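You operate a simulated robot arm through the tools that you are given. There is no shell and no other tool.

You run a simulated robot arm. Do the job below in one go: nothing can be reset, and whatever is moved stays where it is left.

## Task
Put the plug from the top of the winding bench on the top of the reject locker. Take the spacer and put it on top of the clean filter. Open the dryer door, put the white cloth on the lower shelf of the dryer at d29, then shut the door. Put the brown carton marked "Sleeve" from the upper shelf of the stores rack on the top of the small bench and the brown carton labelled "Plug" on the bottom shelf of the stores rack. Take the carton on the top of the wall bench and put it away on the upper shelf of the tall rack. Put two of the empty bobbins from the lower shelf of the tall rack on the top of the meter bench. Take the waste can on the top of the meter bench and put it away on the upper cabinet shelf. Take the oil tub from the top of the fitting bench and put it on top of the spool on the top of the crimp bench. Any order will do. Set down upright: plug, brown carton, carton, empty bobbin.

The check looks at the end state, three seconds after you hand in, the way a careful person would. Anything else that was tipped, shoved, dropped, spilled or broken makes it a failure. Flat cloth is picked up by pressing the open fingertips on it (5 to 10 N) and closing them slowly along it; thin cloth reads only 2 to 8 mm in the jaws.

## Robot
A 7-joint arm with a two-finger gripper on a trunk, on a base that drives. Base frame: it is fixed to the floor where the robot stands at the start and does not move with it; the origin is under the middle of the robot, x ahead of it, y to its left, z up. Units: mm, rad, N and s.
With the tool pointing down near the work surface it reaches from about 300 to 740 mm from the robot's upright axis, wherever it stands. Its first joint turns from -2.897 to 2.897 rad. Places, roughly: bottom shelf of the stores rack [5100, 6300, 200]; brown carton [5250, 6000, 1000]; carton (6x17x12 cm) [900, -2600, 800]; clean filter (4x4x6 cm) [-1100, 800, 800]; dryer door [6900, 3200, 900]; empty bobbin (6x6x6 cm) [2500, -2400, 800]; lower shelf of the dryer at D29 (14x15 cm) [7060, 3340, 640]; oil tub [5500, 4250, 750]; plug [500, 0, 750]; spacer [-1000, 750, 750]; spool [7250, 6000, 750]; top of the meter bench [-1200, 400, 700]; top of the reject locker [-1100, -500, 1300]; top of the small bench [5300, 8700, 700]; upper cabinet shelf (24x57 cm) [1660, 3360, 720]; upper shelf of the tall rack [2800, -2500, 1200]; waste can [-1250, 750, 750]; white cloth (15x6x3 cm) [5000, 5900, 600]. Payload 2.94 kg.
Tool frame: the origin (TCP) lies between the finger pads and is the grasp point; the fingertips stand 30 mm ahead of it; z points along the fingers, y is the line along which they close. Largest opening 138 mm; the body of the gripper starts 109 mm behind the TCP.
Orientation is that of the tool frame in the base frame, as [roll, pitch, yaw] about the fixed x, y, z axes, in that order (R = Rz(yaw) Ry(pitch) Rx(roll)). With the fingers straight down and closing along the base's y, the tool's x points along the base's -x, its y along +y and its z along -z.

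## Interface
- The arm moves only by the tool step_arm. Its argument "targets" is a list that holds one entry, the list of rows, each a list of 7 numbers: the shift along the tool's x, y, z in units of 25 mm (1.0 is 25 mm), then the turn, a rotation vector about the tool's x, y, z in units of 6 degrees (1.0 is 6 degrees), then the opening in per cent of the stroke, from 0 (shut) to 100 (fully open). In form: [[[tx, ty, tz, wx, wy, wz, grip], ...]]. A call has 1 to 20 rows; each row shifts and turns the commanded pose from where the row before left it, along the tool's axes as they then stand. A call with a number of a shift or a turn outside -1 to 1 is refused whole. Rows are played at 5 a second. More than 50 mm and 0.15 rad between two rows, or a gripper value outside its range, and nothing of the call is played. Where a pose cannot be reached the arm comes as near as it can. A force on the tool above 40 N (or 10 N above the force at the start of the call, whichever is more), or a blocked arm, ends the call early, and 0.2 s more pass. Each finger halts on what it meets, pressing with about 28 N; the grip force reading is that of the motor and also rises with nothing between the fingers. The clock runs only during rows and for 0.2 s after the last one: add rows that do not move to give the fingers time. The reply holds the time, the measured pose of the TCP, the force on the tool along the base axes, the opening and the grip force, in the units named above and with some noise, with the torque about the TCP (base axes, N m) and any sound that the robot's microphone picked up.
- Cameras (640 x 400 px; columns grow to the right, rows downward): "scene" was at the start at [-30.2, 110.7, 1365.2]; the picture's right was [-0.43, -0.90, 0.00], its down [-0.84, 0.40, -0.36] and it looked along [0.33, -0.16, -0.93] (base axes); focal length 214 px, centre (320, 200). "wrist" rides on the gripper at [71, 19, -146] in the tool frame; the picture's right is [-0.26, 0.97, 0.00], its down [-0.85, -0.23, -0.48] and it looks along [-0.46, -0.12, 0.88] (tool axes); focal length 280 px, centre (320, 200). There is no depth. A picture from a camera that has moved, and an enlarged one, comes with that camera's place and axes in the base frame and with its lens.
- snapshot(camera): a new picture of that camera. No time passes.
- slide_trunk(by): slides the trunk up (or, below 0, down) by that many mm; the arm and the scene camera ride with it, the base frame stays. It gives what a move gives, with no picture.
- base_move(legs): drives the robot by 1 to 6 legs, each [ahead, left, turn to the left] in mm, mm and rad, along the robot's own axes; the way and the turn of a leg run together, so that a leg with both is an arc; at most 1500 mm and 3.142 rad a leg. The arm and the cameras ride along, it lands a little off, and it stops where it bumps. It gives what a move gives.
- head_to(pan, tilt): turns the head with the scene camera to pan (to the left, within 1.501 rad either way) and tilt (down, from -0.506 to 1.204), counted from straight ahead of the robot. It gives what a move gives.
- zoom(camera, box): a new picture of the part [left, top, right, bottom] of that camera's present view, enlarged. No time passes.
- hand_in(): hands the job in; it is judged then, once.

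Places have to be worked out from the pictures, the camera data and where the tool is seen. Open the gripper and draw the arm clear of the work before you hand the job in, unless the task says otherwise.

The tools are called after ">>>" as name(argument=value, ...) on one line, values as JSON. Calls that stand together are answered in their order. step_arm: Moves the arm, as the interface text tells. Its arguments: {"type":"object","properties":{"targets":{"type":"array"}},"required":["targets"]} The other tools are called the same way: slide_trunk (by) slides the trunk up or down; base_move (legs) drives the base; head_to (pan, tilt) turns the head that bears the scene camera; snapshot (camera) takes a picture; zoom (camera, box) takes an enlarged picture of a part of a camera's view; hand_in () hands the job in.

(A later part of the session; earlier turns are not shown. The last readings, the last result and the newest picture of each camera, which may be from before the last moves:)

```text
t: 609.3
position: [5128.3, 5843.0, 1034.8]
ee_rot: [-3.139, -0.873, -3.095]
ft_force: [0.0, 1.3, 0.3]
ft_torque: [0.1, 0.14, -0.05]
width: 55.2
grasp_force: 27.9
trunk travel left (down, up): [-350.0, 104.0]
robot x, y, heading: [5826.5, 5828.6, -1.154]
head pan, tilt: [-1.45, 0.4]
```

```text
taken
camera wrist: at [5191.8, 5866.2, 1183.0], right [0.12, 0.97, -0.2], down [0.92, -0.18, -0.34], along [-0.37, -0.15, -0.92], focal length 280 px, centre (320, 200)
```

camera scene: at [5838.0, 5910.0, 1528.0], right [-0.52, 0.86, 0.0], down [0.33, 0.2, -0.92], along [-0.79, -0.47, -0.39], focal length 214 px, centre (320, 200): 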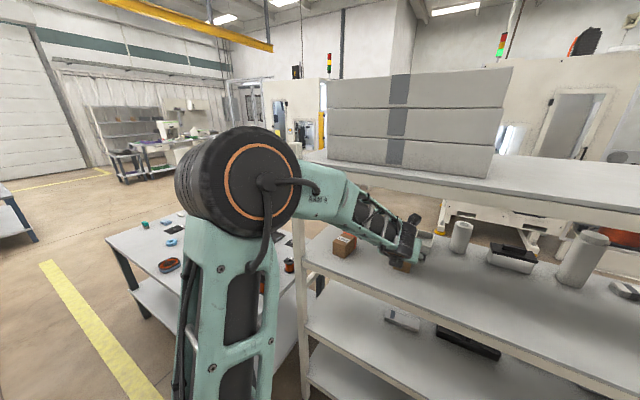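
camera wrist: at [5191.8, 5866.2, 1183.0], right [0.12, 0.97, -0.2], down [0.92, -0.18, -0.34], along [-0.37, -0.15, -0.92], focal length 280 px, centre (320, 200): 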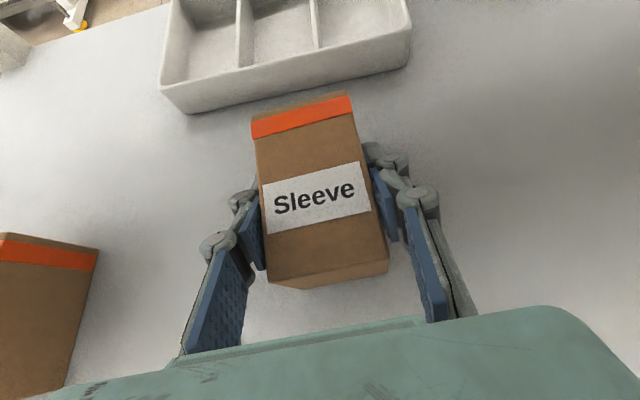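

Gripped. I lift it out of the rack, back off, and look north toward the small bench.

>>> step_arm(targets=[[[0.4, 0, -0.33, 0, 0, 0, 25], [0.766, 0, -0.6428, 0, 0, 0, 25], [0.4, 0, -0.33, 0, 0, 0, 25], [-0.6428, 0, -0.766, 0, 0, 0, 25], [-0.6428, 0, -0.766, 0, 0, 0, 25], [-0.6428, 0, -0.766, 0, 0, 0, 25]]])

>>> base_move(legs=[[115, 270, 0]])

>>> slide_trunk(by=-100)

>>> base_move(legs=[[0, 0, -1.55]])

>>> head_to(pan=-1.3, tilt=0.3)

>>> snapshot(camera="scene")

```text
t: 610.7
position: [5205.1, 5845.2, 1084.2]
ee_rot: [-3.139, -0.874, -3.095]
ft_force: [-0.1, 0.5, -2.3]
ft_torque: [-0.02, 0.02, 0.02]
width: 55.5
grasp_force: 28.1
trunk travel left (down, up): [-350.0, 104.0]
robot x, y, heading: [5823.2, 5831.4, -1.15]
head pan, tilt: [-1.45, 0.4]
```

```text
t: 613.7
position: [5497.8, 5859.4, 1085.0]
ee_rot: [-3.138, -0.871, -3.1]
ft_force: [0.6, -0.1, -2.6]
ft_torque: [0.02, 0.03, 0.01]
width: 55.3
grasp_force: 28.1
trunk travel left (down, up): [-350.0, 104.0]
robot x, y, heading: [6118.1, 5838.8, -1.154]
head pan, tilt: [-1.45, 0.4]
```

```text
t: 615.1
position: [5498.2, 5858.3, 983.2]
ee_rot: [-3.138, -0.873, -3.101]
ft_force: [0.3, 0.9, -0.3]
ft_torque: [0.0, 0.0, 0.01]
width: 55.4
grasp_force: 27.7
trunk travel left (down, up): [-250.0, 204.0]
robot x, y, heading: [6121.5, 5838.0, -1.16]
head pan, tilt: [-1.45, 0.4]
```

```text
t: 619.3
position: [6147.9, 6460.8, 984.3]
ee_rot: [-3.138, -0.872, 1.606]
ft_force: [-0.5, 0.1, -1.8]
ft_torque: [0.02, -0.02, -0.02]
width: 55.0
grasp_force: 28.3
trunk travel left (down, up): [-250.0, 204.0]
robot x, y, heading: [6121.9, 5839.4, -2.737]
head pan, tilt: [-1.45, 0.4]
```

```text
t: 620.0
position: [6147.4, 6461.0, 983.9]
ee_rot: [-3.138, -0.871, 1.603]
ft_force: [0.2, 0.1, -2.1]
ft_torque: [-0.03, 0.02, 0.01]
width: 55.5
grasp_force: 27.6
trunk travel left (down, up): [-250.0, 204.0]
robot x, y, heading: [6118.8, 5837.2, -2.733]
head pan, tilt: [-1.3, 0.3]
```

```text
taken
camera scene: at [6189.1, 5818.3, 1437.2], right [0.78, 0.62, 0.0], down [0.18, -0.23, -0.96], along [-0.6, 0.75, -0.3], focal length 214 px, centre (320, 200)
```

scene: 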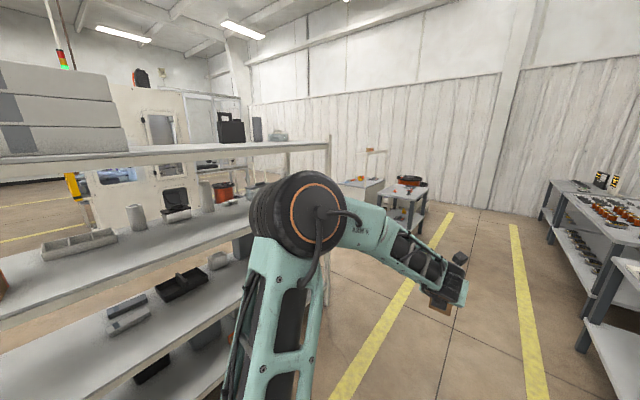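

The small bench shows in the north near (5360,8620). I drive north along the aisle first.

>>> base_move(legs=[[-495, -1390, 0]])

>>> snapshot(camera="scene")

```text
t: 632.5
position: [6117.0, 7949.1, 985.4]
ee_rot: [-3.138, -0.873, 1.557]
ft_force: [-1.0, -0.2, -1.4]
ft_torque: [0.01, 0.02, 0.02]
width: 55.2
grasp_force: 28.0
trunk travel left (down, up): [-250.0, 204.0]
robot x, y, heading: [6061.5, 7330.3, -2.784]
head pan, tilt: [-1.3, 0.3]
```

```text
taken
camera scene: at [6129.2, 7304.8, 1437.2], right [0.81, 0.59, 0.0], down [0.17, -0.24, -0.96], along [-0.56, 0.77, -0.3], focal length 214 px, centre (320, 200)
```

scene: 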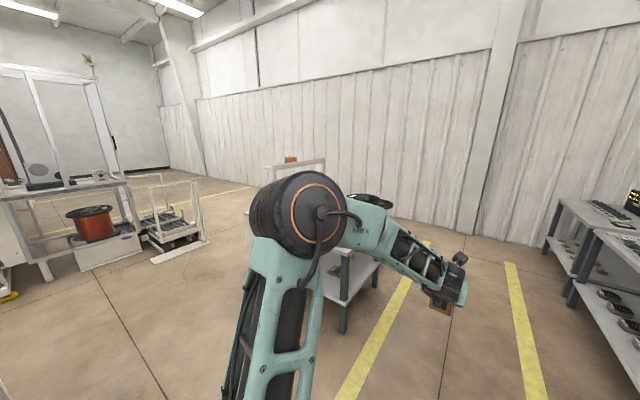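

>>> head_to(pan=-1.48, tilt=0.45)

>>> snapshot(camera="scene")

>>> head_to(pan=-0.8, tilt=0.45)

>>> snapshot(camera="scene")

```text
t: 633.2
position: [6117.3, 7948.6, 983.5]
ee_rot: [-3.138, -0.871, 1.558]
ft_force: [-0.5, 0.4, -2.6]
ft_torque: [0.03, 0.0, -0.02]
width: 55.4
grasp_force: 28.3
trunk travel left (down, up): [-250.0, 204.0]
robot x, y, heading: [6064.5, 7327.0, -2.782]
head pan, tilt: [-1.48, 0.45]
```

```text
taken
camera scene: at [6144.2, 7312.1, 1423.4], right [0.9, 0.43, 0.0], down [0.19, -0.39, -0.9], along [-0.39, 0.81, -0.43], focal length 214 px, centre (320, 200)
```

scene: 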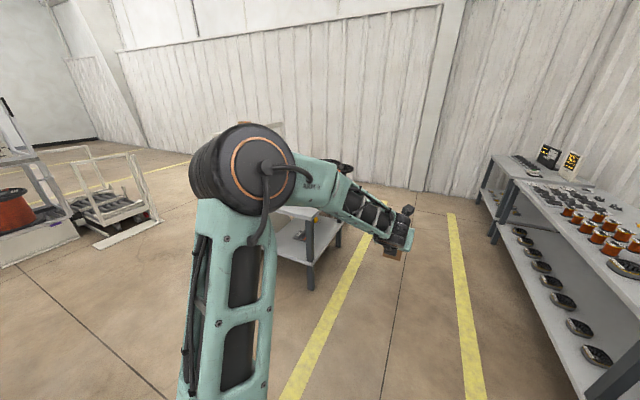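

```text
t: 634.3
position: [6115.8, 7947.6, 984.4]
ee_rot: [-3.138, -0.873, 1.558]
ft_force: [-0.5, -0.1, -1.6]
ft_torque: [0.0, 0.0, 0.01]
width: 55.2
grasp_force: 28.1
trunk travel left (down, up): [-250.0, 204.0]
robot x, y, heading: [6061.2, 7329.4, -2.785]
head pan, tilt: [-0.799, 0.45]
```

```text
taken
camera scene: at [6101.0, 7268.6, 1423.3], right [0.43, 0.9, 0.0], down [0.39, -0.19, -0.9], along [-0.81, 0.39, -0.44], focal length 214 px, centre (320, 200)
```

scene: 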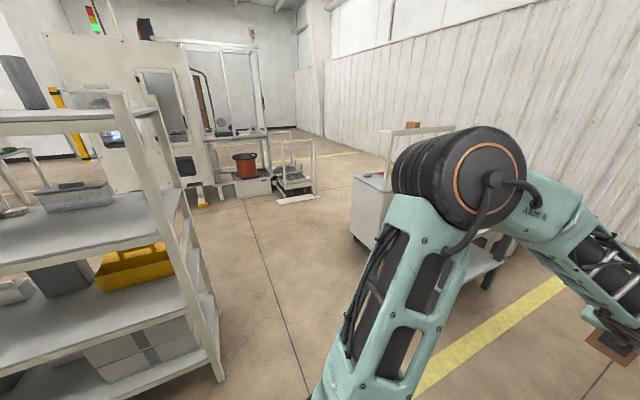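

>>> base_move(legs=[[472, -627, 0]])

>>> head_to(pan=-1.48, tilt=0.5)

>>> snapshot(camera="scene")

>>> snapshot(camera="wrist")

```text
t: 640.2
position: [5432.1, 8364.2, 983.0]
ee_rot: [-3.14, -0.874, 1.575]
ft_force: [0.3, -0.6, -2.3]
ft_torque: [-0.02, -0.02, 0.0]
width: 55.5
grasp_force: 28.2
trunk travel left (down, up): [-250.0, 204.0]
robot x, y, heading: [5388.6, 7740.1, -2.761]
head pan, tilt: [-0.799, 0.45]
```

```text
t: 641.3
position: [5432.2, 8364.2, 983.9]
ee_rot: [-3.139, -0.875, 1.576]
ft_force: [-0.3, -0.1, -2.0]
ft_torque: [0.0, -0.01, 0.02]
width: 55.3
grasp_force: 28.4
trunk travel left (down, up): [-250.0, 204.0]
robot x, y, heading: [5390.0, 7742.5, -2.76]
head pan, tilt: [-1.48, 0.499]
```

```text
taken
camera scene: at [5472.5, 7727.9, 1418.9], right [0.89, 0.45, 0.0], down [0.22, -0.43, -0.88], along [-0.4, 0.78, -0.48], focal length 214 px, centre (320, 200)
```

scene: 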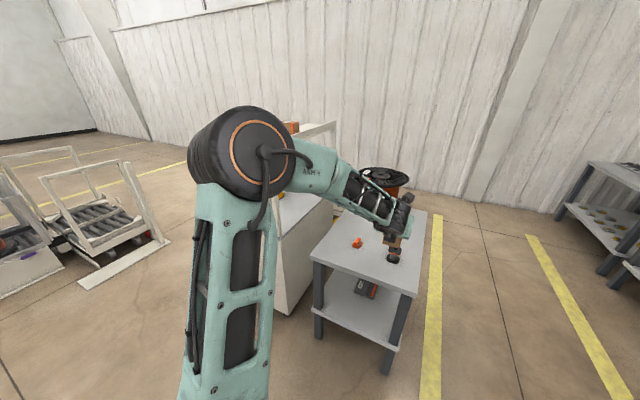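

```text
taken
camera wrist: at [5451.2, 8299.0, 1132.7], right [0.97, -0.16, -0.2], down [-0.22, -0.91, -0.34], along [-0.13, 0.38, -0.92], focal length 280 px, centre (320, 200)
```

wrist: 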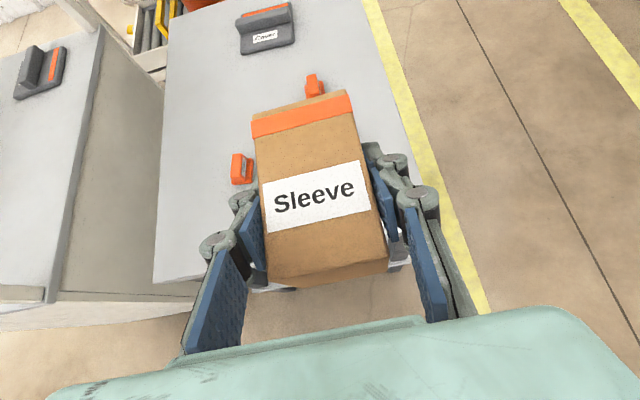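

The small bench is in view: a wire spool at the back, a few small orange clips. I zoom in to find a free spot.

>>> zoom(camera="scene", box=[290, 160, 450, 310])

>>> zoom(camera="wrist", box=[140, 0, 430, 300])

```text
2.67 times, centred on (370, 235) of scene
camera zoom: at [5472.5, 7727.9, 1418.9], right [0.89, 0.45, 0.0], down [0.22, -0.43, -0.88], along [-0.4, 0.78, -0.48], focal length 572 px, centre (187, 107)
```

zoom: 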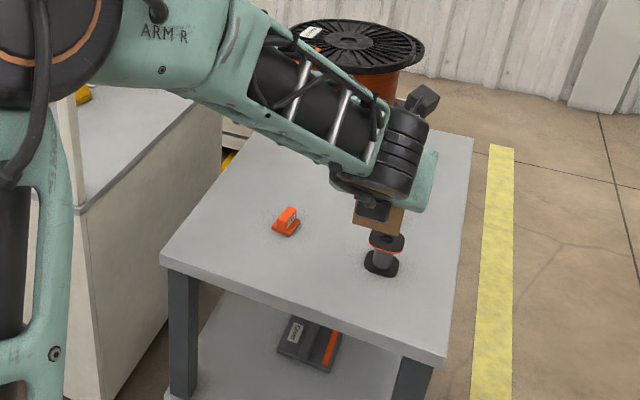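

```text
1.33 times, centred on (285, 150) of wrist
camera zoom: at [5451.2, 8299.0, 1132.7], right [0.97, -0.16, -0.2], down [-0.22, -0.91, -0.34], along [-0.13, 0.38, -0.92], focal length 374 px, centre (367, 267)
```

zoom: 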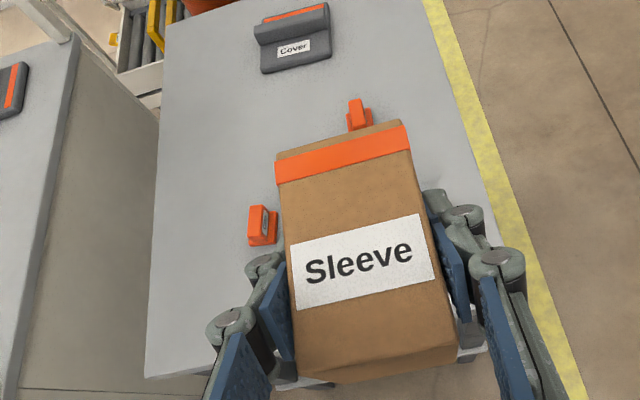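

Free area: left part of the bench around (5195,8690); clip at (5257,8573), bobbin at (5438,8537), cover and spool further back. I drive so that the carton hangs over that spot.

>>> base_move(legs=[[99, -385, 0]])

>>> snapshot(camera="wrist")

>>> snapshot(camera="scene")

```text
t: 645.2
position: [5191.8, 8684.3, 983.7]
ee_rot: [-3.139, -0.873, 1.584]
ft_force: [0.2, -0.7, -2.1]
ft_torque: [-0.01, 0.03, 0.0]
width: 55.3
grasp_force: 28.2
trunk travel left (down, up): [-250.0, 204.0]
robot x, y, heading: [5153.0, 8060.7, -2.755]
head pan, tilt: [-1.48, 0.499]
```

```text
taken
camera wrist: at [5211.9, 8618.4, 1132.7], right [0.97, -0.15, -0.2], down [-0.22, -0.91, -0.34], along [-0.13, 0.38, -0.92], focal length 280 px, centre (320, 200)
```

wrist: 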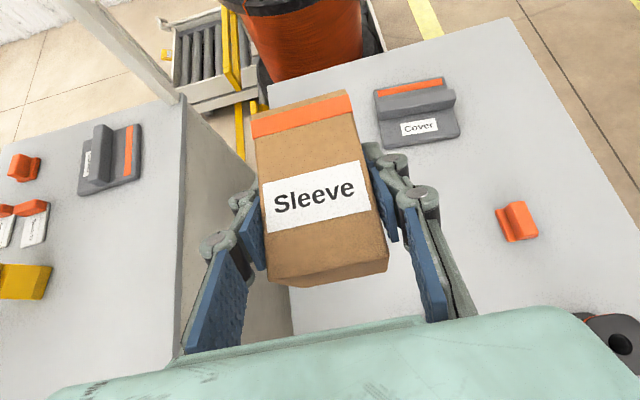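

```text
taken
camera scene: at [5237.2, 8047.5, 1418.8], right [0.89, 0.46, 0.0], down [0.22, -0.43, -0.88], along [-0.4, 0.78, -0.48], focal length 214 px, centre (320, 200)
```

scene: 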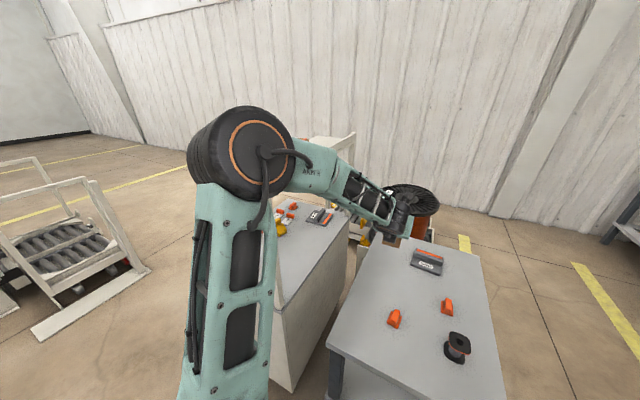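

The spot below is free. I lower to about z 760.

>>> step_arm(targets=[[[-0.766, 0, 0.643, 0, 0, 0, 25], [-0.766, 0, 0.643, 0, 0, 0, 25], [-0.766, 0, 0.643, 0, 0, 0, 25], [-0.766, 0, 0.643, 0, 0, 0, 25], [-0.766, 0, 0.643, 0, 0, 0, 25], [-0.766, 0, 0.643, 0, 0, 0, 25], [-0.766, 0, 0.643, 0, 0, 0, 25], [-0.766, 0, 0.643, 0, 0, 0, 25], [0, 0, 0, 0, 0, 0, 25]]])

>>> snapshot(camera="wrist")

>>> zoom(camera="scene", box=[320, 200, 460, 320])

```text
t: 647.2
position: [5190.1, 8685.2, 785.2]
ee_rot: [-3.137, -0.871, 1.584]
ft_force: [0.8, 0.0, -1.6]
ft_torque: [-0.03, -0.01, 0.02]
width: 55.4
grasp_force: 27.8
trunk travel left (down, up): [-250.0, 204.0]
robot x, y, heading: [5154.5, 8064.7, -2.759]
head pan, tilt: [-1.48, 0.499]
```

```text
taken
camera wrist: at [5210.2, 8618.8, 933.0], right [0.97, -0.15, -0.2], down [-0.22, -0.91, -0.34], along [-0.13, 0.38, -0.92], focal length 280 px, centre (320, 200)
```

wrist: 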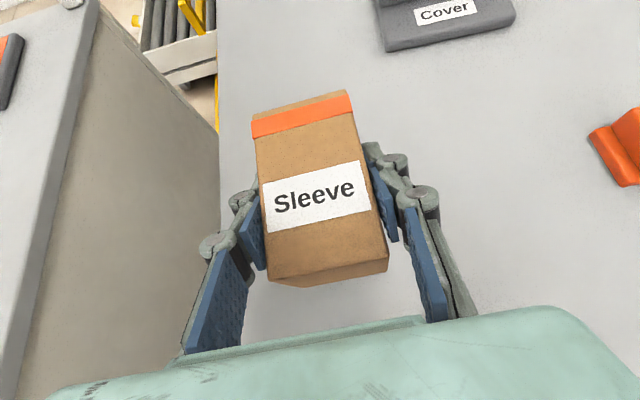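

```text
3.33 times, centred on (390, 260) of scene
camera zoom: at [5237.2, 8047.6, 1418.9], right [0.89, 0.46, 0.0], down [0.22, -0.43, -0.88], along [-0.4, 0.78, -0.48], focal length 715 px, centre (87, 0)
```

zoom: 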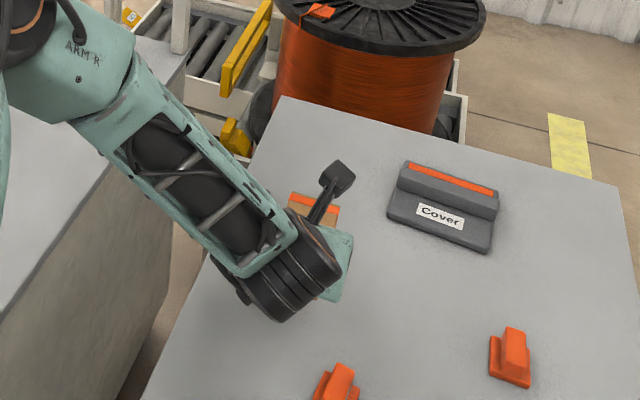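

>>> step_arm(targets=[[[-0.6, 0, 0.504, 0, 0, 0, 25], [-0.3, 0, 0.252, 0, 0, 0, 25], [0, 0, 0, 0, 0, 0, 25]]])

```text
t: 648.0
position: [5192.0, 8684.4, 753.8]
ee_rot: [-3.138, -0.87, 1.584]
ft_force: [0.5, 0.8, -2.3]
ft_torque: [0.04, -0.03, -0.03]
width: 55.3
grasp_force: 27.9
trunk travel left (down, up): [-250.0, 204.0]
robot x, y, heading: [5156.2, 8062.2, -2.755]
head pan, tilt: [-1.48, 0.499]
```

>>> step_arm(targets=[[[-0.15, 0, 0.126, 0, 0, 0, 25], [0, 0, 0, 0, 0, 0, 25]]])

```text
t: 648.6
position: [5192.0, 8683.1, 751.0]
ee_rot: [-3.138, -0.872, 1.584]
ft_force: [0.0, -0.1, -1.7]
ft_torque: [-0.04, -0.02, 0.01]
width: 55.4
grasp_force: 28.3
trunk travel left (down, up): [-250.0, 204.0]
robot x, y, heading: [5155.6, 8064.7, -2.755]
head pan, tilt: [-1.48, 0.499]
```

>>> step_arm(targets=[[[-0.1, 0, 0.084, 0, 0, 0, 25], [0, 0, 0, 0, 0, 0, 25]]])

```text
t: 649.2
position: [5192.3, 8684.1, 746.6]
ee_rot: [-3.139, -0.873, 1.583]
ft_force: [-1.0, -0.7, -2.1]
ft_torque: [0.01, -0.02, -0.03]
width: 55.1
grasp_force: 28.6
trunk travel left (down, up): [-250.0, 204.0]
robot x, y, heading: [5153.6, 8058.6, -2.759]
head pan, tilt: [-1.48, 0.499]
```

>>> step_arm(targets=[[[-0.08, 0, 0.067, 0, 0, 0, 25], [0, 0, 0, 0, 0, 0, 25]]])

```text
t: 649.8
position: [5191.1, 8685.2, 744.1]
ee_rot: [-3.138, -0.872, 1.584]
ft_force: [1.2, -1.1, -1.9]
ft_torque: [0.0, 0.01, 0.0]
width: 55.4
grasp_force: 28.0
trunk travel left (down, up): [-250.0, 204.0]
robot x, y, heading: [5158.1, 8057.0, -2.75]
head pan, tilt: [-1.48, 0.499]
```

>>> step_arm(targets=[[[-0.08, 0, 0.067, 0, 0, 0, 25], [0, 0, 0, 0, 0, 0, 25]]])

```text
t: 650.4
position: [5191.1, 8685.5, 742.1]
ee_rot: [-3.138, -0.872, 1.584]
ft_force: [-0.2, -0.3, -3.0]
ft_torque: [0.0, 0.04, -0.03]
width: 55.2
grasp_force: 28.3
trunk travel left (down, up): [-250.0, 204.0]
robot x, y, heading: [5153.8, 8063.9, -2.755]
head pan, tilt: [-1.48, 0.499]
```

>>> step_arm(targets=[[[-0.08, 0, 0.067, 0, 0, 0, 25], [0, 0, 0, 0, 0, 0, 25]]])

```text
t: 651.0
position: [5191.7, 8683.7, 739.2]
ee_rot: [-3.137, -0.87, 1.583]
ft_force: [-0.3, -0.3, -2.4]
ft_torque: [0.01, 0.0, 0.04]
width: 55.3
grasp_force: 28.2
trunk travel left (down, up): [-250.0, 204.0]
robot x, y, heading: [5152.9, 8062.2, -2.755]
head pan, tilt: [-1.48, 0.499]
```

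>>> step_arm(targets=[[[-0.07, 0, 0.059, 0, 0, 0, 25], [-0.05, 0, 0.042, 0, 0, 0, 25], [0, 0, 0, 0, 0, 0, 25]]])

>>> zoom(camera="scene", box=[360, 250, 420, 310])

```text
t: 651.8
position: [5191.9, 8683.0, 735.8]
ee_rot: [-3.138, -0.872, 1.583]
ft_force: [0.2, 0.3, -2.2]
ft_torque: [0.01, -0.01, 0.03]
width: 55.2
grasp_force: 27.6
trunk travel left (down, up): [-250.0, 204.0]
robot x, y, heading: [5154.5, 8062.3, -2.755]
head pan, tilt: [-1.48, 0.499]
```

```text
6.67 times, centred on (390, 280) of scene
camera zoom: at [5237.2, 8047.5, 1418.8], right [0.89, 0.46, 0.0], down [0.22, -0.43, -0.88], along [-0.4, 0.78, -0.48], focal length 1430 px, centre (-147, -333)
```

zoom: 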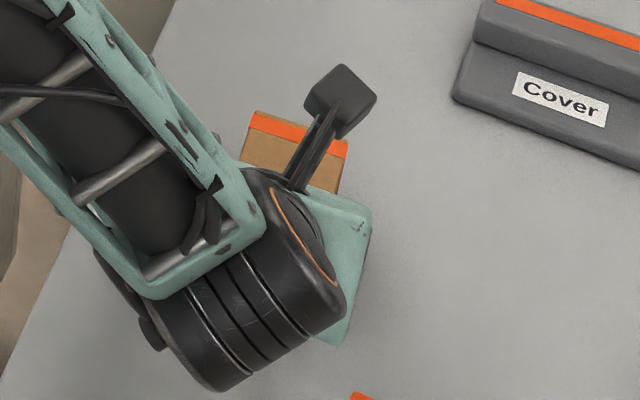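

>>> step_arm(targets=[[[-0.07, 0, 0.059, 0, 0, 0, 25], [-0.05, 0, 0.042, 0, 0, 0, 25], [0, 0, 0, 0, 0, 0, 25]]])

```text
t: 652.6
position: [5191.6, 8684.6, 735.5]
ee_rot: [-3.137, -0.879, 1.582]
ft_force: [2.0, -1.5, 14.0]
ft_torque: [-0.19, -0.19, 0.1]
width: 55.1
grasp_force: 27.7
trunk travel left (down, up): [-250.0, 204.0]
robot x, y, heading: [5151.2, 8058.7, -2.754]
head pan, tilt: [-1.48, 0.499]
```

Contact (14 N). I ease up 2.5 mm, then open.

>>> step_arm(targets=[[[0.075, 0, -0.063, 0, 0, 0, 25], [0, 0, 0, 0, 0, 0, 25]]])

```text
t: 653.2
position: [5192.6, 8684.8, 734.8]
ee_rot: [-3.136, -0.874, 1.585]
ft_force: [1.4, 4.2, 10.5]
ft_torque: [0.73, -0.15, -0.09]
width: 55.3
grasp_force: 28.2
trunk travel left (down, up): [-250.0, 204.0]
robot x, y, heading: [5156.1, 8062.5, -2.76]
head pan, tilt: [-1.48, 0.499]
```

>>> step_arm(targets=[[[0.03, 0, -0.025, 0, 0, 0, 25], [0, 0, 0, 0, 0, 0, 41.5], [0, 0, 0, 0, 0, 0, 43.5], [0, 0, 0, 0, 0, 0, 48], [0, 0, 0, 0, 0, 0, 53], [0, 0, 0, 0, 0, 0, 56]]])

>>> snapshot(camera="wrist")

```text
t: 654.6
position: [5192.2, 8684.5, 735.0]
ee_rot: [-3.139, -0.872, 1.583]
ft_force: [0.0, 0.1, 0.1]
ft_torque: [0.04, 0.03, -0.02]
width: 77.4
grasp_force: 0.1
trunk travel left (down, up): [-250.0, 204.0]
robot x, y, heading: [5152.0, 8059.9, -2.759]
head pan, tilt: [-1.48, 0.499]
```

```text
taken
camera wrist: at [5211.6, 8619.0, 882.8], right [0.97, -0.15, -0.2], down [-0.22, -0.91, -0.34], along [-0.13, 0.38, -0.92], focal length 280 px, centre (320, 200)
```

wrist: 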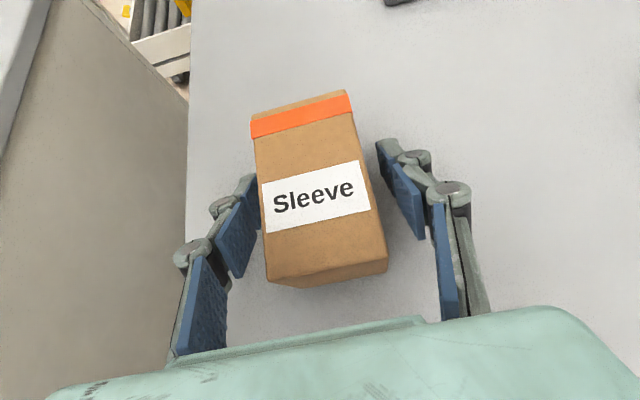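

The Sleeve carton stands on the small bench. I raise the hand and back away.

>>> step_arm(targets=[[[0.4, 0, -0.33, 0, 0, 0, 56], [0.766, 0, -0.643, 0, 0, 0, 56], [0.766, 0, -0.643, 0, 0, 0, 56], [0.766, 0, -0.643, 0, 0, 0, 56], [0.766, 0, -0.643, 0, 0, 0, 56], [0.766, 0, -0.643, 0, 0, 0, 56], [0.766, 0, -0.643, 0, 0, 0, 56], [0.766, 0, -0.643, 0, 0, 0, 56]]])

>>> base_move(legs=[[-150, 370, 0]])

>>> snapshot(camera="scene")

```text
t: 656.4
position: [5191.5, 8684.0, 921.4]
ee_rot: [-3.138, -0.873, 1.585]
ft_force: [0.4, 0.1, 0.8]
ft_torque: [0.05, -0.03, 0.05]
width: 77.3
grasp_force: 0.0
trunk travel left (down, up): [-250.0, 204.0]
robot x, y, heading: [5155.4, 8061.8, -2.757]
head pan, tilt: [-1.48, 0.499]
```

```text
t: 660.3
position: [5472.7, 8382.3, 921.5]
ee_rot: [-3.138, -0.871, 1.581]
ft_force: [-0.7, -0.1, 0.1]
ft_torque: [-0.01, -0.01, 0.03]
width: 77.2
grasp_force: 0.0
trunk travel left (down, up): [-250.0, 204.0]
robot x, y, heading: [5430.9, 7764.1, -2.76]
head pan, tilt: [-1.48, 0.499]
```

```text
taken
camera scene: at [5514.9, 7746.1, 1418.8], right [0.89, 0.46, 0.0], down [0.22, -0.43, -0.88], along [-0.4, 0.78, -0.48], focal length 214 px, centre (320, 200)
```

scene: 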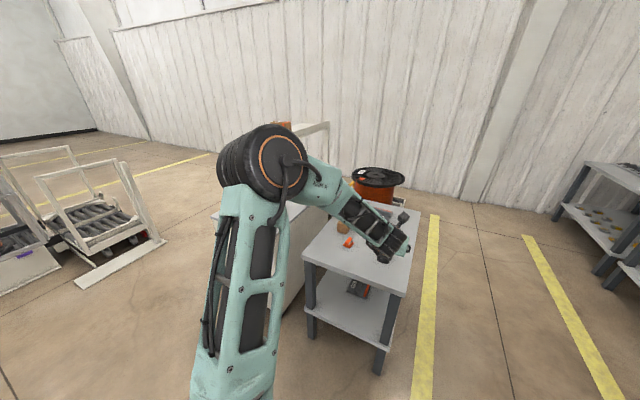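

>>> base_move(legs=[[-358, 639, 0], [0, 0, -1.62], [-1239, 451, 0]])

```text
t: 676.6
position: [6547.3, 5881.7, 919.9]
ee_rot: [-3.14, -0.872, -0.07]
ft_force: [0.1, -0.3, 0.0]
ft_torque: [0.0, -0.01, -0.02]
width: 77.4
grasp_force: 0.1
trunk travel left (down, up): [-250.0, 204.0]
robot x, y, heading: [5926.5, 5967.0, 1.876]
head pan, tilt: [-1.48, 0.499]
```

>>> base_move(legs=[[-1204, 367, 0], [-1204, 367, 0]])

>>> head_to(pan=-1.48, tilt=0.4)

>>> snapshot(camera="scene")

```text
t: 688.9
position: [6623.1, 3383.7, 921.3]
ee_rot: [-3.138, -0.874, -0.027]
ft_force: [-0.3, -0.4, -1.0]
ft_torque: [-0.03, 0.01, 0.01]
width: 77.4
grasp_force: 0.0
trunk travel left (down, up): [-250.0, 204.0]
robot x, y, heading: [6005.1, 3446.5, 1.917]
head pan, tilt: [-1.48, 0.499]
```

```text
t: 689.6
position: [6623.7, 3383.5, 920.6]
ee_rot: [-3.14, -0.873, -0.027]
ft_force: [-0.5, -0.2, 1.0]
ft_torque: [-0.02, -0.02, 0.02]
width: 77.4
grasp_force: 0.0
trunk travel left (down, up): [-250.0, 204.0]
robot x, y, heading: [6000.1, 3446.3, 1.916]
head pan, tilt: [-1.48, 0.4]
```

```text
taken
camera scene: at [5986.4, 3363.3, 1428.0], right [0.42, -0.91, 0.0], down [-0.35, -0.16, -0.92], along [0.83, 0.39, -0.39], focal length 214 px, centre (320, 200)
```

scene: 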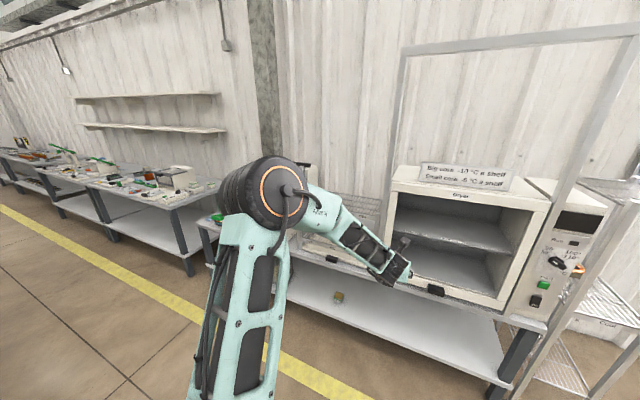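

The dryer is right ahead. I zoom in to understand its door.

>>> zoom(camera="scene", box=[370, 150, 620, 320])

>>> zoom(camera="scene", box=[380, 240, 520, 320])

>>> zoom(camera="scene", box=[520, 180, 620, 320])

>>> zoom(camera="scene", box=[200, 150, 400, 300])

```text
2.35 times, centred on (495, 235) of scene
camera zoom: at [5986.4, 3363.3, 1428.0], right [0.42, -0.91, 0.0], down [-0.35, -0.16, -0.92], along [0.83, 0.39, -0.39], focal length 505 px, centre (-92, 118)
```

zoom: 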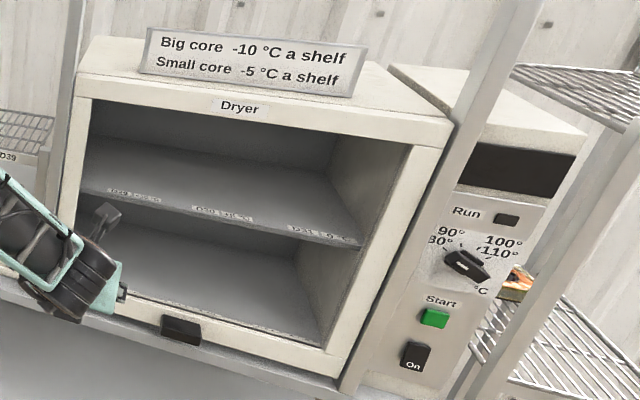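

```text
4.57 times, centred on (450, 280) of scene
camera zoom: at [5986.4, 3363.3, 1428.0], right [0.42, -0.91, 0.0], down [-0.35, -0.16, -0.92], along [0.83, 0.39, -0.39], focal length 980 px, centre (-274, -166)
```

zoom: 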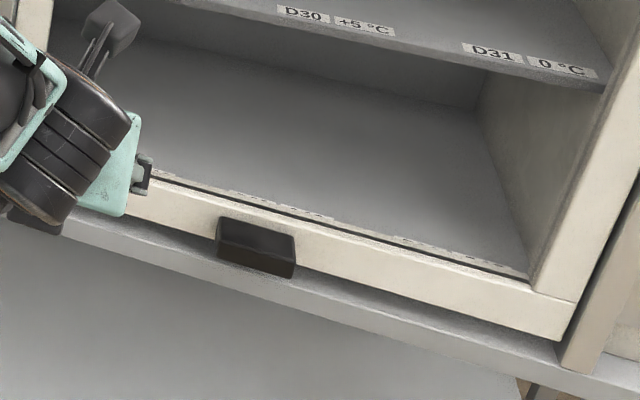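

```text
2.86 times, centred on (570, 250) of scene
camera zoom: at [5986.4, 3363.3, 1428.0], right [0.42, -0.91, 0.0], down [-0.35, -0.16, -0.92], along [0.83, 0.39, -0.39], focal length 613 px, centre (-394, 57)
```

zoom: 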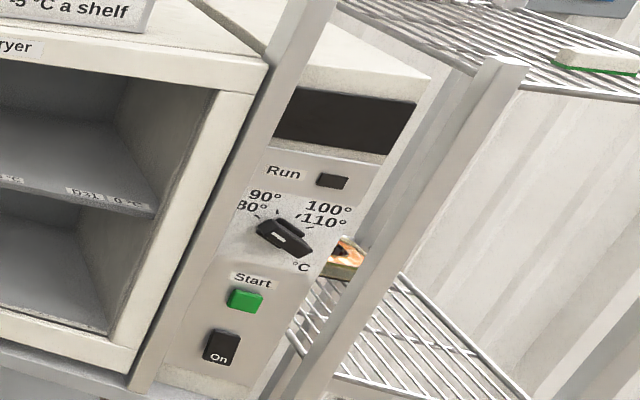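

```text
2.67 times, centred on (300, 225) of scene
camera zoom: at [5986.4, 3363.3, 1428.0], right [0.42, -0.91, 0.0], down [-0.35, -0.16, -0.92], along [0.83, 0.39, -0.39], focal length 572 px, centre (373, 133)
```

zoom: 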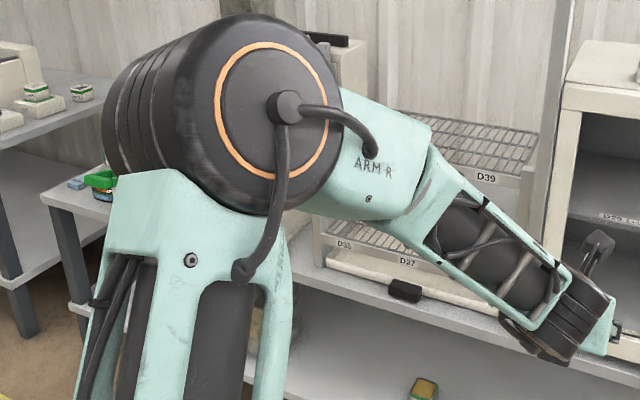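

The dryer has a framed front with a black handle block at the bottom rail and a tall guide frame above, so it looks like a door lifted upward. I move nearer, staying short of it, for a close look with the wrist camera.

>>> base_move(legs=[[-221, -80, 0]])

>>> snapshot(camera="wrist")

>>> snapshot(camera="scene")

```text
t: 691.4
position: [6773.7, 3200.2, 919.8]
ee_rot: [-3.14, -0.874, -0.025]
ft_force: [0.4, -0.2, 0.0]
ft_torque: [-0.03, 0.01, 0.0]
width: 77.5
grasp_force: 0.1
trunk travel left (down, up): [-250.0, 204.0]
robot x, y, heading: [6154.0, 3259.9, 1.916]
head pan, tilt: [-1.48, 0.4]
```

```text
taken
camera wrist: at [6705.8, 3181.3, 1069.2], right [-0.19, -0.96, -0.2], down [-0.91, 0.25, -0.34], along [0.38, 0.12, -0.92], focal length 280 px, centre (320, 200)
```

wrist: 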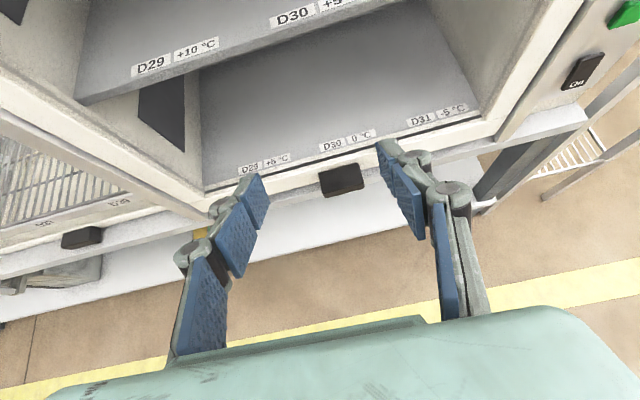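

```text
taken
camera scene: at [6136.4, 3177.4, 1428.0], right [0.42, -0.91, 0.0], down [-0.35, -0.17, -0.92], along [0.83, 0.39, -0.39], focal length 214 px, centre (320, 200)
```

scene: 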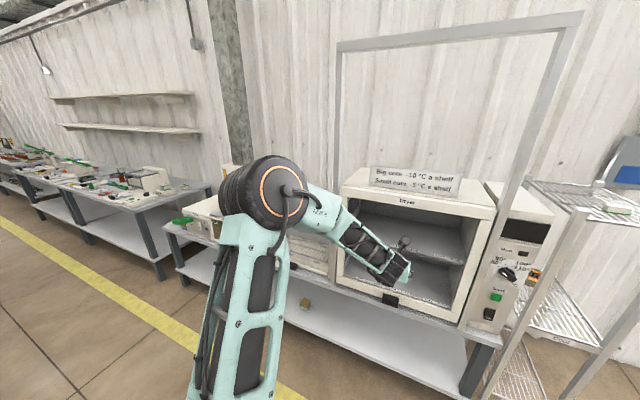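

>>> zoom(camera="wrist", box=[190, 90, 510, 230])

>>> zoom(camera="wrist", box=[290, 140, 390, 210])

>>> zoom(camera="scene", box=[320, 0, 600, 340])

```text
2.00 times, centred on (350, 160) of wrist
camera zoom: at [6705.8, 3181.3, 1069.2], right [-0.19, -0.96, -0.2], down [-0.91, 0.25, -0.34], along [0.38, 0.12, -0.92], focal length 561 px, centre (260, 280)
```

zoom: 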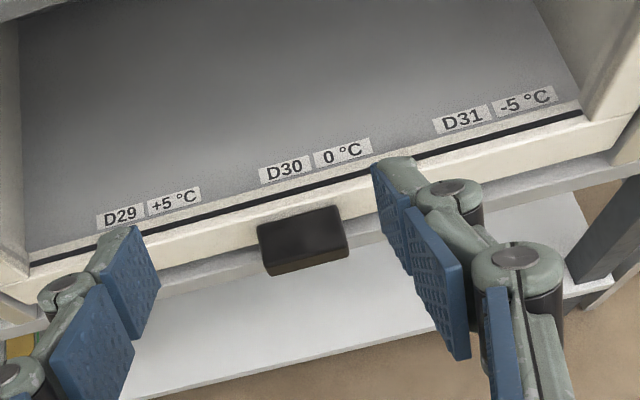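

```text
5.71 times, centred on (340, 175) of wrist
camera zoom: at [6705.8, 3181.3, 1069.2], right [-0.19, -0.96, -0.2], down [-0.91, 0.25, -0.34], along [0.38, 0.12, -0.92], focal length 1602 px, centre (206, 343)
```

zoom: 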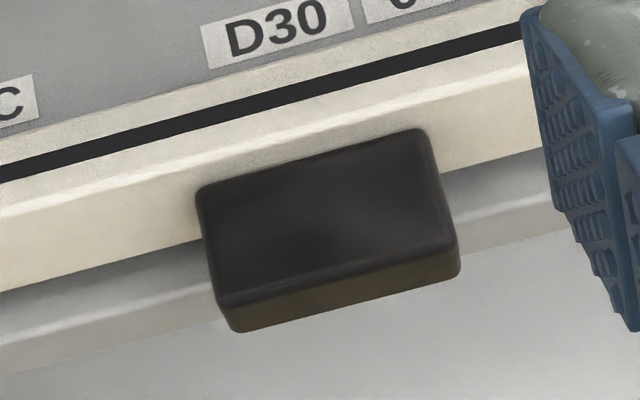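

```text
1.18 times, centred on (460, 170) of scene
camera zoom: at [6136.4, 3177.4, 1428.0], right [0.42, -0.91, 0.0], down [-0.35, -0.17, -0.92], along [0.83, 0.39, -0.39], focal length 252 px, centre (155, 235)
```

zoom: 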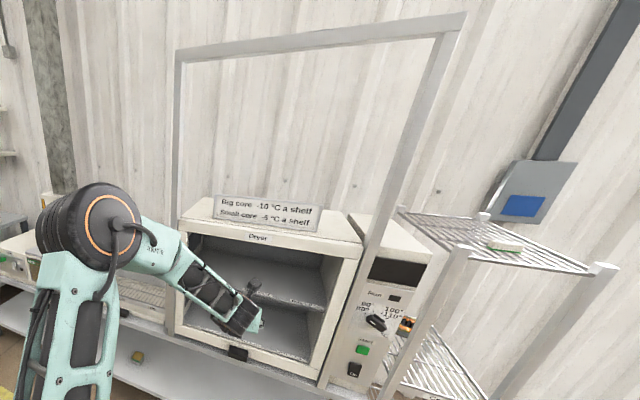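

The handle is a black block about 63 × 35 × 24 mm centred at (6890,3192,673) on the door plane x≈6908; the labels show lower shelf "D29 +5 °C" at the left. I lower the hand in front of the door and stop about 60 mm before the handle.

>>> step_arm(targets=[[[-0.7669, 0.11, 0.6418, 0, 0, 0, 65], [-0.7669, 0.11, 0.6418, 0, 0, 0, 65], [-0.7669, 0.11, 0.6418, 0, 0, 0, 65], [-0.7669, 0, 0.6418, 0, 0, 0, 65], [-0.7669, 0, 0.6418, 0, 0, 0, 65], [-0.7669, 0, 0.6418, 0, 0, 0, 65], [-0.7669, 0, 0.6418, 0, 0, 0, 65], [-0.7669, 0, 0.6418, 0, 0, 0, 65], [-0.7669, 0, 0.6418, 0, 0, 0, 65], [0.6418, 0, 0.7669, 0, 0, 0, 65], [0, 0, 0, 0, 0, 0, 65]]])

>>> snapshot(camera="wrist")

>>> snapshot(camera="scene")

```text
t: 693.8
position: [6795.7, 3193.1, 693.7]
ee_rot: [-3.139, -0.871, -0.025]
ft_force: [0.4, -0.7, 0.4]
ft_torque: [-0.02, -0.02, 0.0]
width: 89.6
grasp_force: 0.1
trunk travel left (down, up): [-250.0, 204.0]
robot x, y, heading: [6155.6, 3259.9, 1.918]
head pan, tilt: [-1.48, 0.4]
```

```text
taken
camera wrist: at [6727.7, 3175.2, 842.2], right [-0.19, -0.96, -0.2], down [-0.91, 0.25, -0.34], along [0.38, 0.12, -0.92], focal length 280 px, centre (320, 200)
```

wrist: 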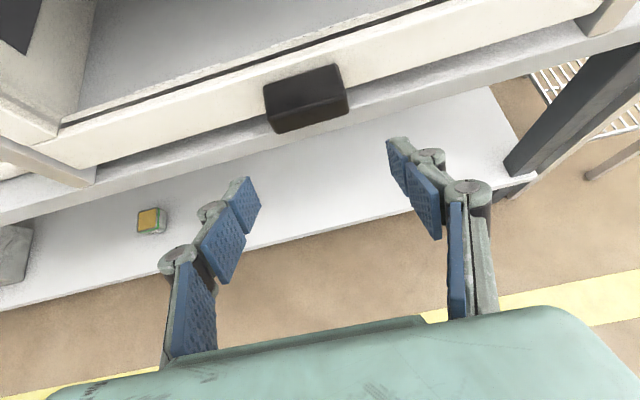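

```text
taken
camera scene: at [6136.4, 3177.4, 1428.0], right [0.42, -0.91, 0.0], down [-0.35, -0.17, -0.92], along [0.83, 0.39, -0.39], focal length 214 px, centre (320, 200)
```

scene: 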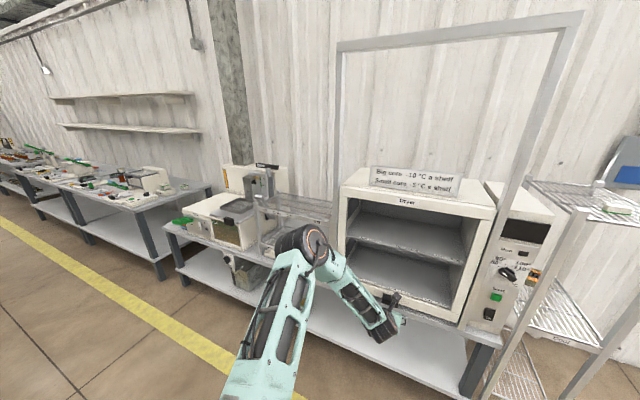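

>>> zoom(camera="wrist", box=[240, 50, 370, 150])

>>> zoom(camera="scene", box=[330, 170, 510, 340])

```text
4.00 times, centred on (305, 100) of wrist
camera zoom: at [6727.7, 3175.2, 842.2], right [-0.19, -0.96, -0.2], down [-0.91, 0.25, -0.34], along [0.38, 0.12, -0.92], focal length 1122 px, centre (380, 600)
```

zoom: 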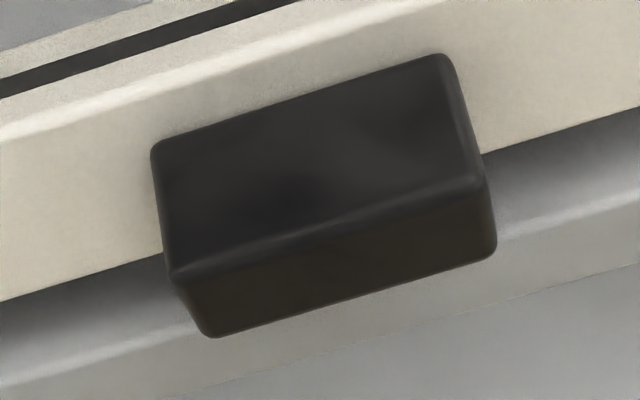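

```text
2.35 times, centred on (420, 255) of scene
camera zoom: at [6136.4, 3177.4, 1428.0], right [0.42, -0.91, 0.0], down [-0.35, -0.17, -0.92], along [0.83, 0.39, -0.39], focal length 505 px, centre (85, 71)
```

zoom: 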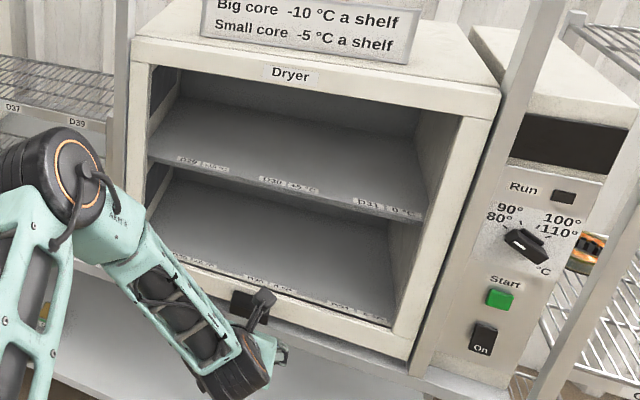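

Triangulating again, the handle is a bit further and lower: front face ≈(6887,3193,655), door plane x≈6920. I advance with the fingers to either side of it.

>>> step_arm(targets=[[[0.37, -0.02, 0.763, 0, 0, 0, 65], [0.37, -0.02, 0.763, 0, 0, 0, 65], [0.37, -0.02, 0.763, 0, 0, 0, 65], [0, 0, 0, 0, 0, 0, 65]]])

>>> snapshot(camera="wrist")

>>> zoom(camera="scene", box=[370, 260, 450, 340])

```text
t: 694.8
position: [6856.3, 3190.0, 679.3]
ee_rot: [-3.138, -0.87, -0.022]
ft_force: [-0.2, 0.0, 0.0]
ft_torque: [-0.01, 0.01, 0.0]
width: 89.9
grasp_force: 0.0
trunk travel left (down, up): [-250.0, 204.0]
robot x, y, heading: [6149.0, 3259.1, 1.913]
head pan, tilt: [-1.48, 0.4]
```

```text
taken
camera wrist: at [6789.9, 3172.6, 827.9], right [-0.19, -0.96, -0.2], down [-0.91, 0.25, -0.34], along [0.38, 0.12, -0.92], focal length 280 px, centre (320, 200)
```

wrist: 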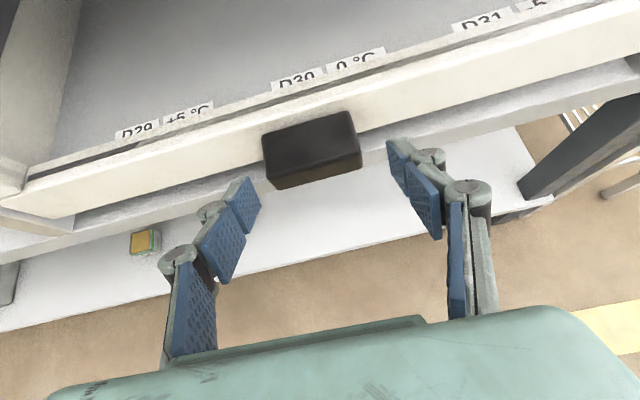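

```text
5.00 times, centred on (410, 300) of scene
camera zoom: at [6136.4, 3177.4, 1428.0], right [0.42, -0.91, 0.0], down [-0.35, -0.17, -0.92], along [0.83, 0.39, -0.39], focal length 1072 px, centre (-130, -300)
```

zoom: 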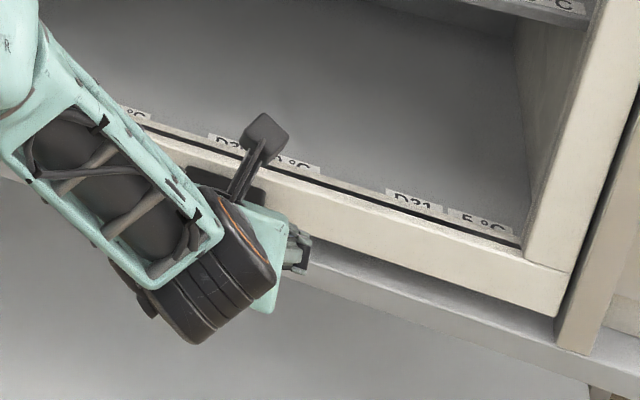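

The handle is about 55 mm ahead of the TCP and 5 mm to the left. I go the rest of the way so the fingertips reach beside it, then close.

>>> step_arm(targets=[[[0.16, -0.1, 0.6, 0, 0, 0, 65], [0.16, -0.09, 0.55, 0, 0, 0, 65], [0, 0, 0, 0, 0, 0, 65]]])

>>> snapshot(camera="wrist")

```text
t: 695.5
position: [6884.7, 3193.9, 668.4]
ee_rot: [-3.139, -0.873, -0.024]
ft_force: [-1.6, 0.5, -0.2]
ft_torque: [-0.04, 0.02, 0.01]
width: 89.9
grasp_force: 0.0
trunk travel left (down, up): [-250.0, 204.0]
robot x, y, heading: [6149.4, 3259.1, 1.917]
head pan, tilt: [-1.48, 0.4]
```

```text
taken
camera wrist: at [6818.0, 3176.6, 816.7], right [-0.19, -0.96, -0.2], down [-0.91, 0.25, -0.34], along [0.38, 0.12, -0.92], focal length 280 px, centre (320, 200)
```

wrist: 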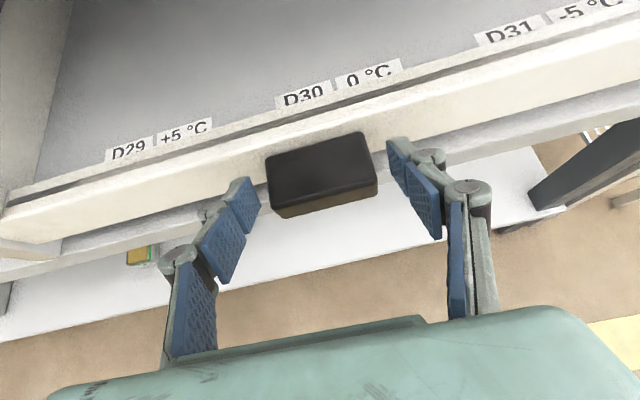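

The handle is between the fingertips. Close on it.

>>> step_arm(targets=[[[0, 0, 0, 0, 0, 0, 55], [0, 0, 0, 0, 0, 0, 45], [0, 0, 0, 0, 0, 0, 35], [0, 0, 0, 0, 0, 0, 30], [0, 0, 0, 0, 0, 0, 30]]])

>>> snapshot(camera="wrist")

```text
t: 696.8
position: [6885.7, 3194.2, 668.3]
ee_rot: [-3.139, -0.873, -0.024]
ft_force: [-0.6, 0.4, -0.2]
ft_torque: [-0.24, -0.21, 0.69]
width: 69.6
grasp_force: 45.4
trunk travel left (down, up): [-250.0, 204.0]
robot x, y, heading: [6152.3, 3256.2, 1.915]
head pan, tilt: [-1.48, 0.4]
```

```text
taken
camera wrist: at [6817.9, 3176.8, 816.9], right [-0.19, -0.96, -0.2], down [-0.91, 0.25, -0.34], along [0.38, 0.12, -0.92], focal length 280 px, centre (320, 200)
```

wrist: 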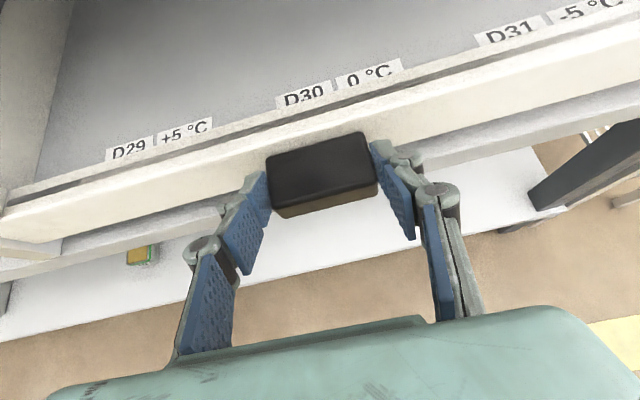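

Gripped (69.6 mm). I try lifting 15 mm and see whether the door moves up.

>>> step_arm(targets=[[[0.23, 0, -0.193, 0, 0, 0, 25], [0.23, 0, -0.193, 0, 0, 0, 25], [0, 0, 0, 0, 0, 0, 25]]])

>>> snapshot(camera="wrist")

```text
t: 697.5
position: [6885.3, 3193.7, 683.2]
ee_rot: [-3.14, -0.871, -0.023]
ft_force: [-3.1, -1.5, -2.9]
ft_torque: [-0.45, 0.07, 1.41]
width: 69.8
grasp_force: 45.3
trunk travel left (down, up): [-250.0, 204.0]
robot x, y, heading: [6153.3, 3259.4, 1.923]
head pan, tilt: [-1.48, 0.4]
```

```text
taken
camera wrist: at [6818.1, 3177.1, 831.0], right [-0.19, -0.96, -0.2], down [-0.91, 0.25, -0.34], along [0.38, 0.12, -0.92], focal length 280 px, centre (320, 200)
```

wrist: 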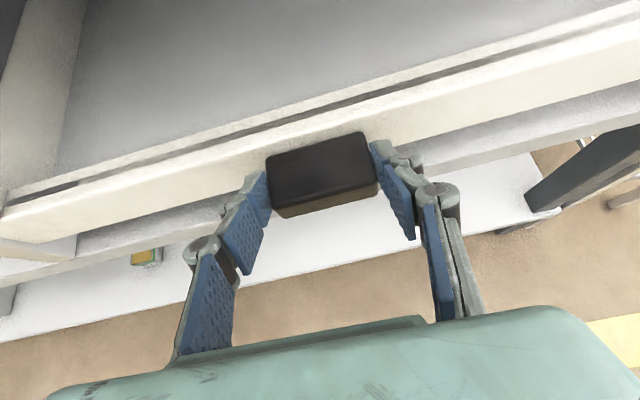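

The door rises with the handle at almost no force — a vertical slider. I lift on with the trunk (straight up) by 100 first.

>>> slide_trunk(by=100)

>>> snapshot(camera="scene")

```text
t: 698.9
position: [6886.1, 3194.2, 783.6]
ee_rot: [-3.141, -0.871, -0.024]
ft_force: [-7.5, -0.7, 1.0]
ft_torque: [-1.27, 1.41, 0.65]
width: 69.3
grasp_force: 45.1
trunk travel left (down, up): [-350.0, 104.0]
robot x, y, heading: [6154.2, 3259.5, 1.917]
head pan, tilt: [-1.48, 0.4]
```

```text
taken
camera scene: at [6135.8, 3177.7, 1528.1], right [0.42, -0.91, 0.0], down [-0.35, -0.17, -0.92], along [0.83, 0.39, -0.39], focal length 214 px, centre (320, 200)
```

scene: 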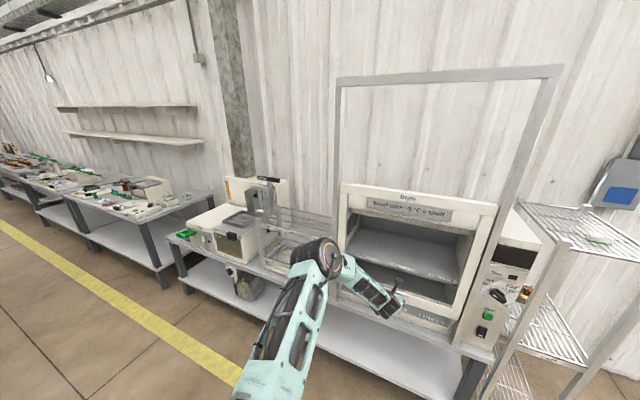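

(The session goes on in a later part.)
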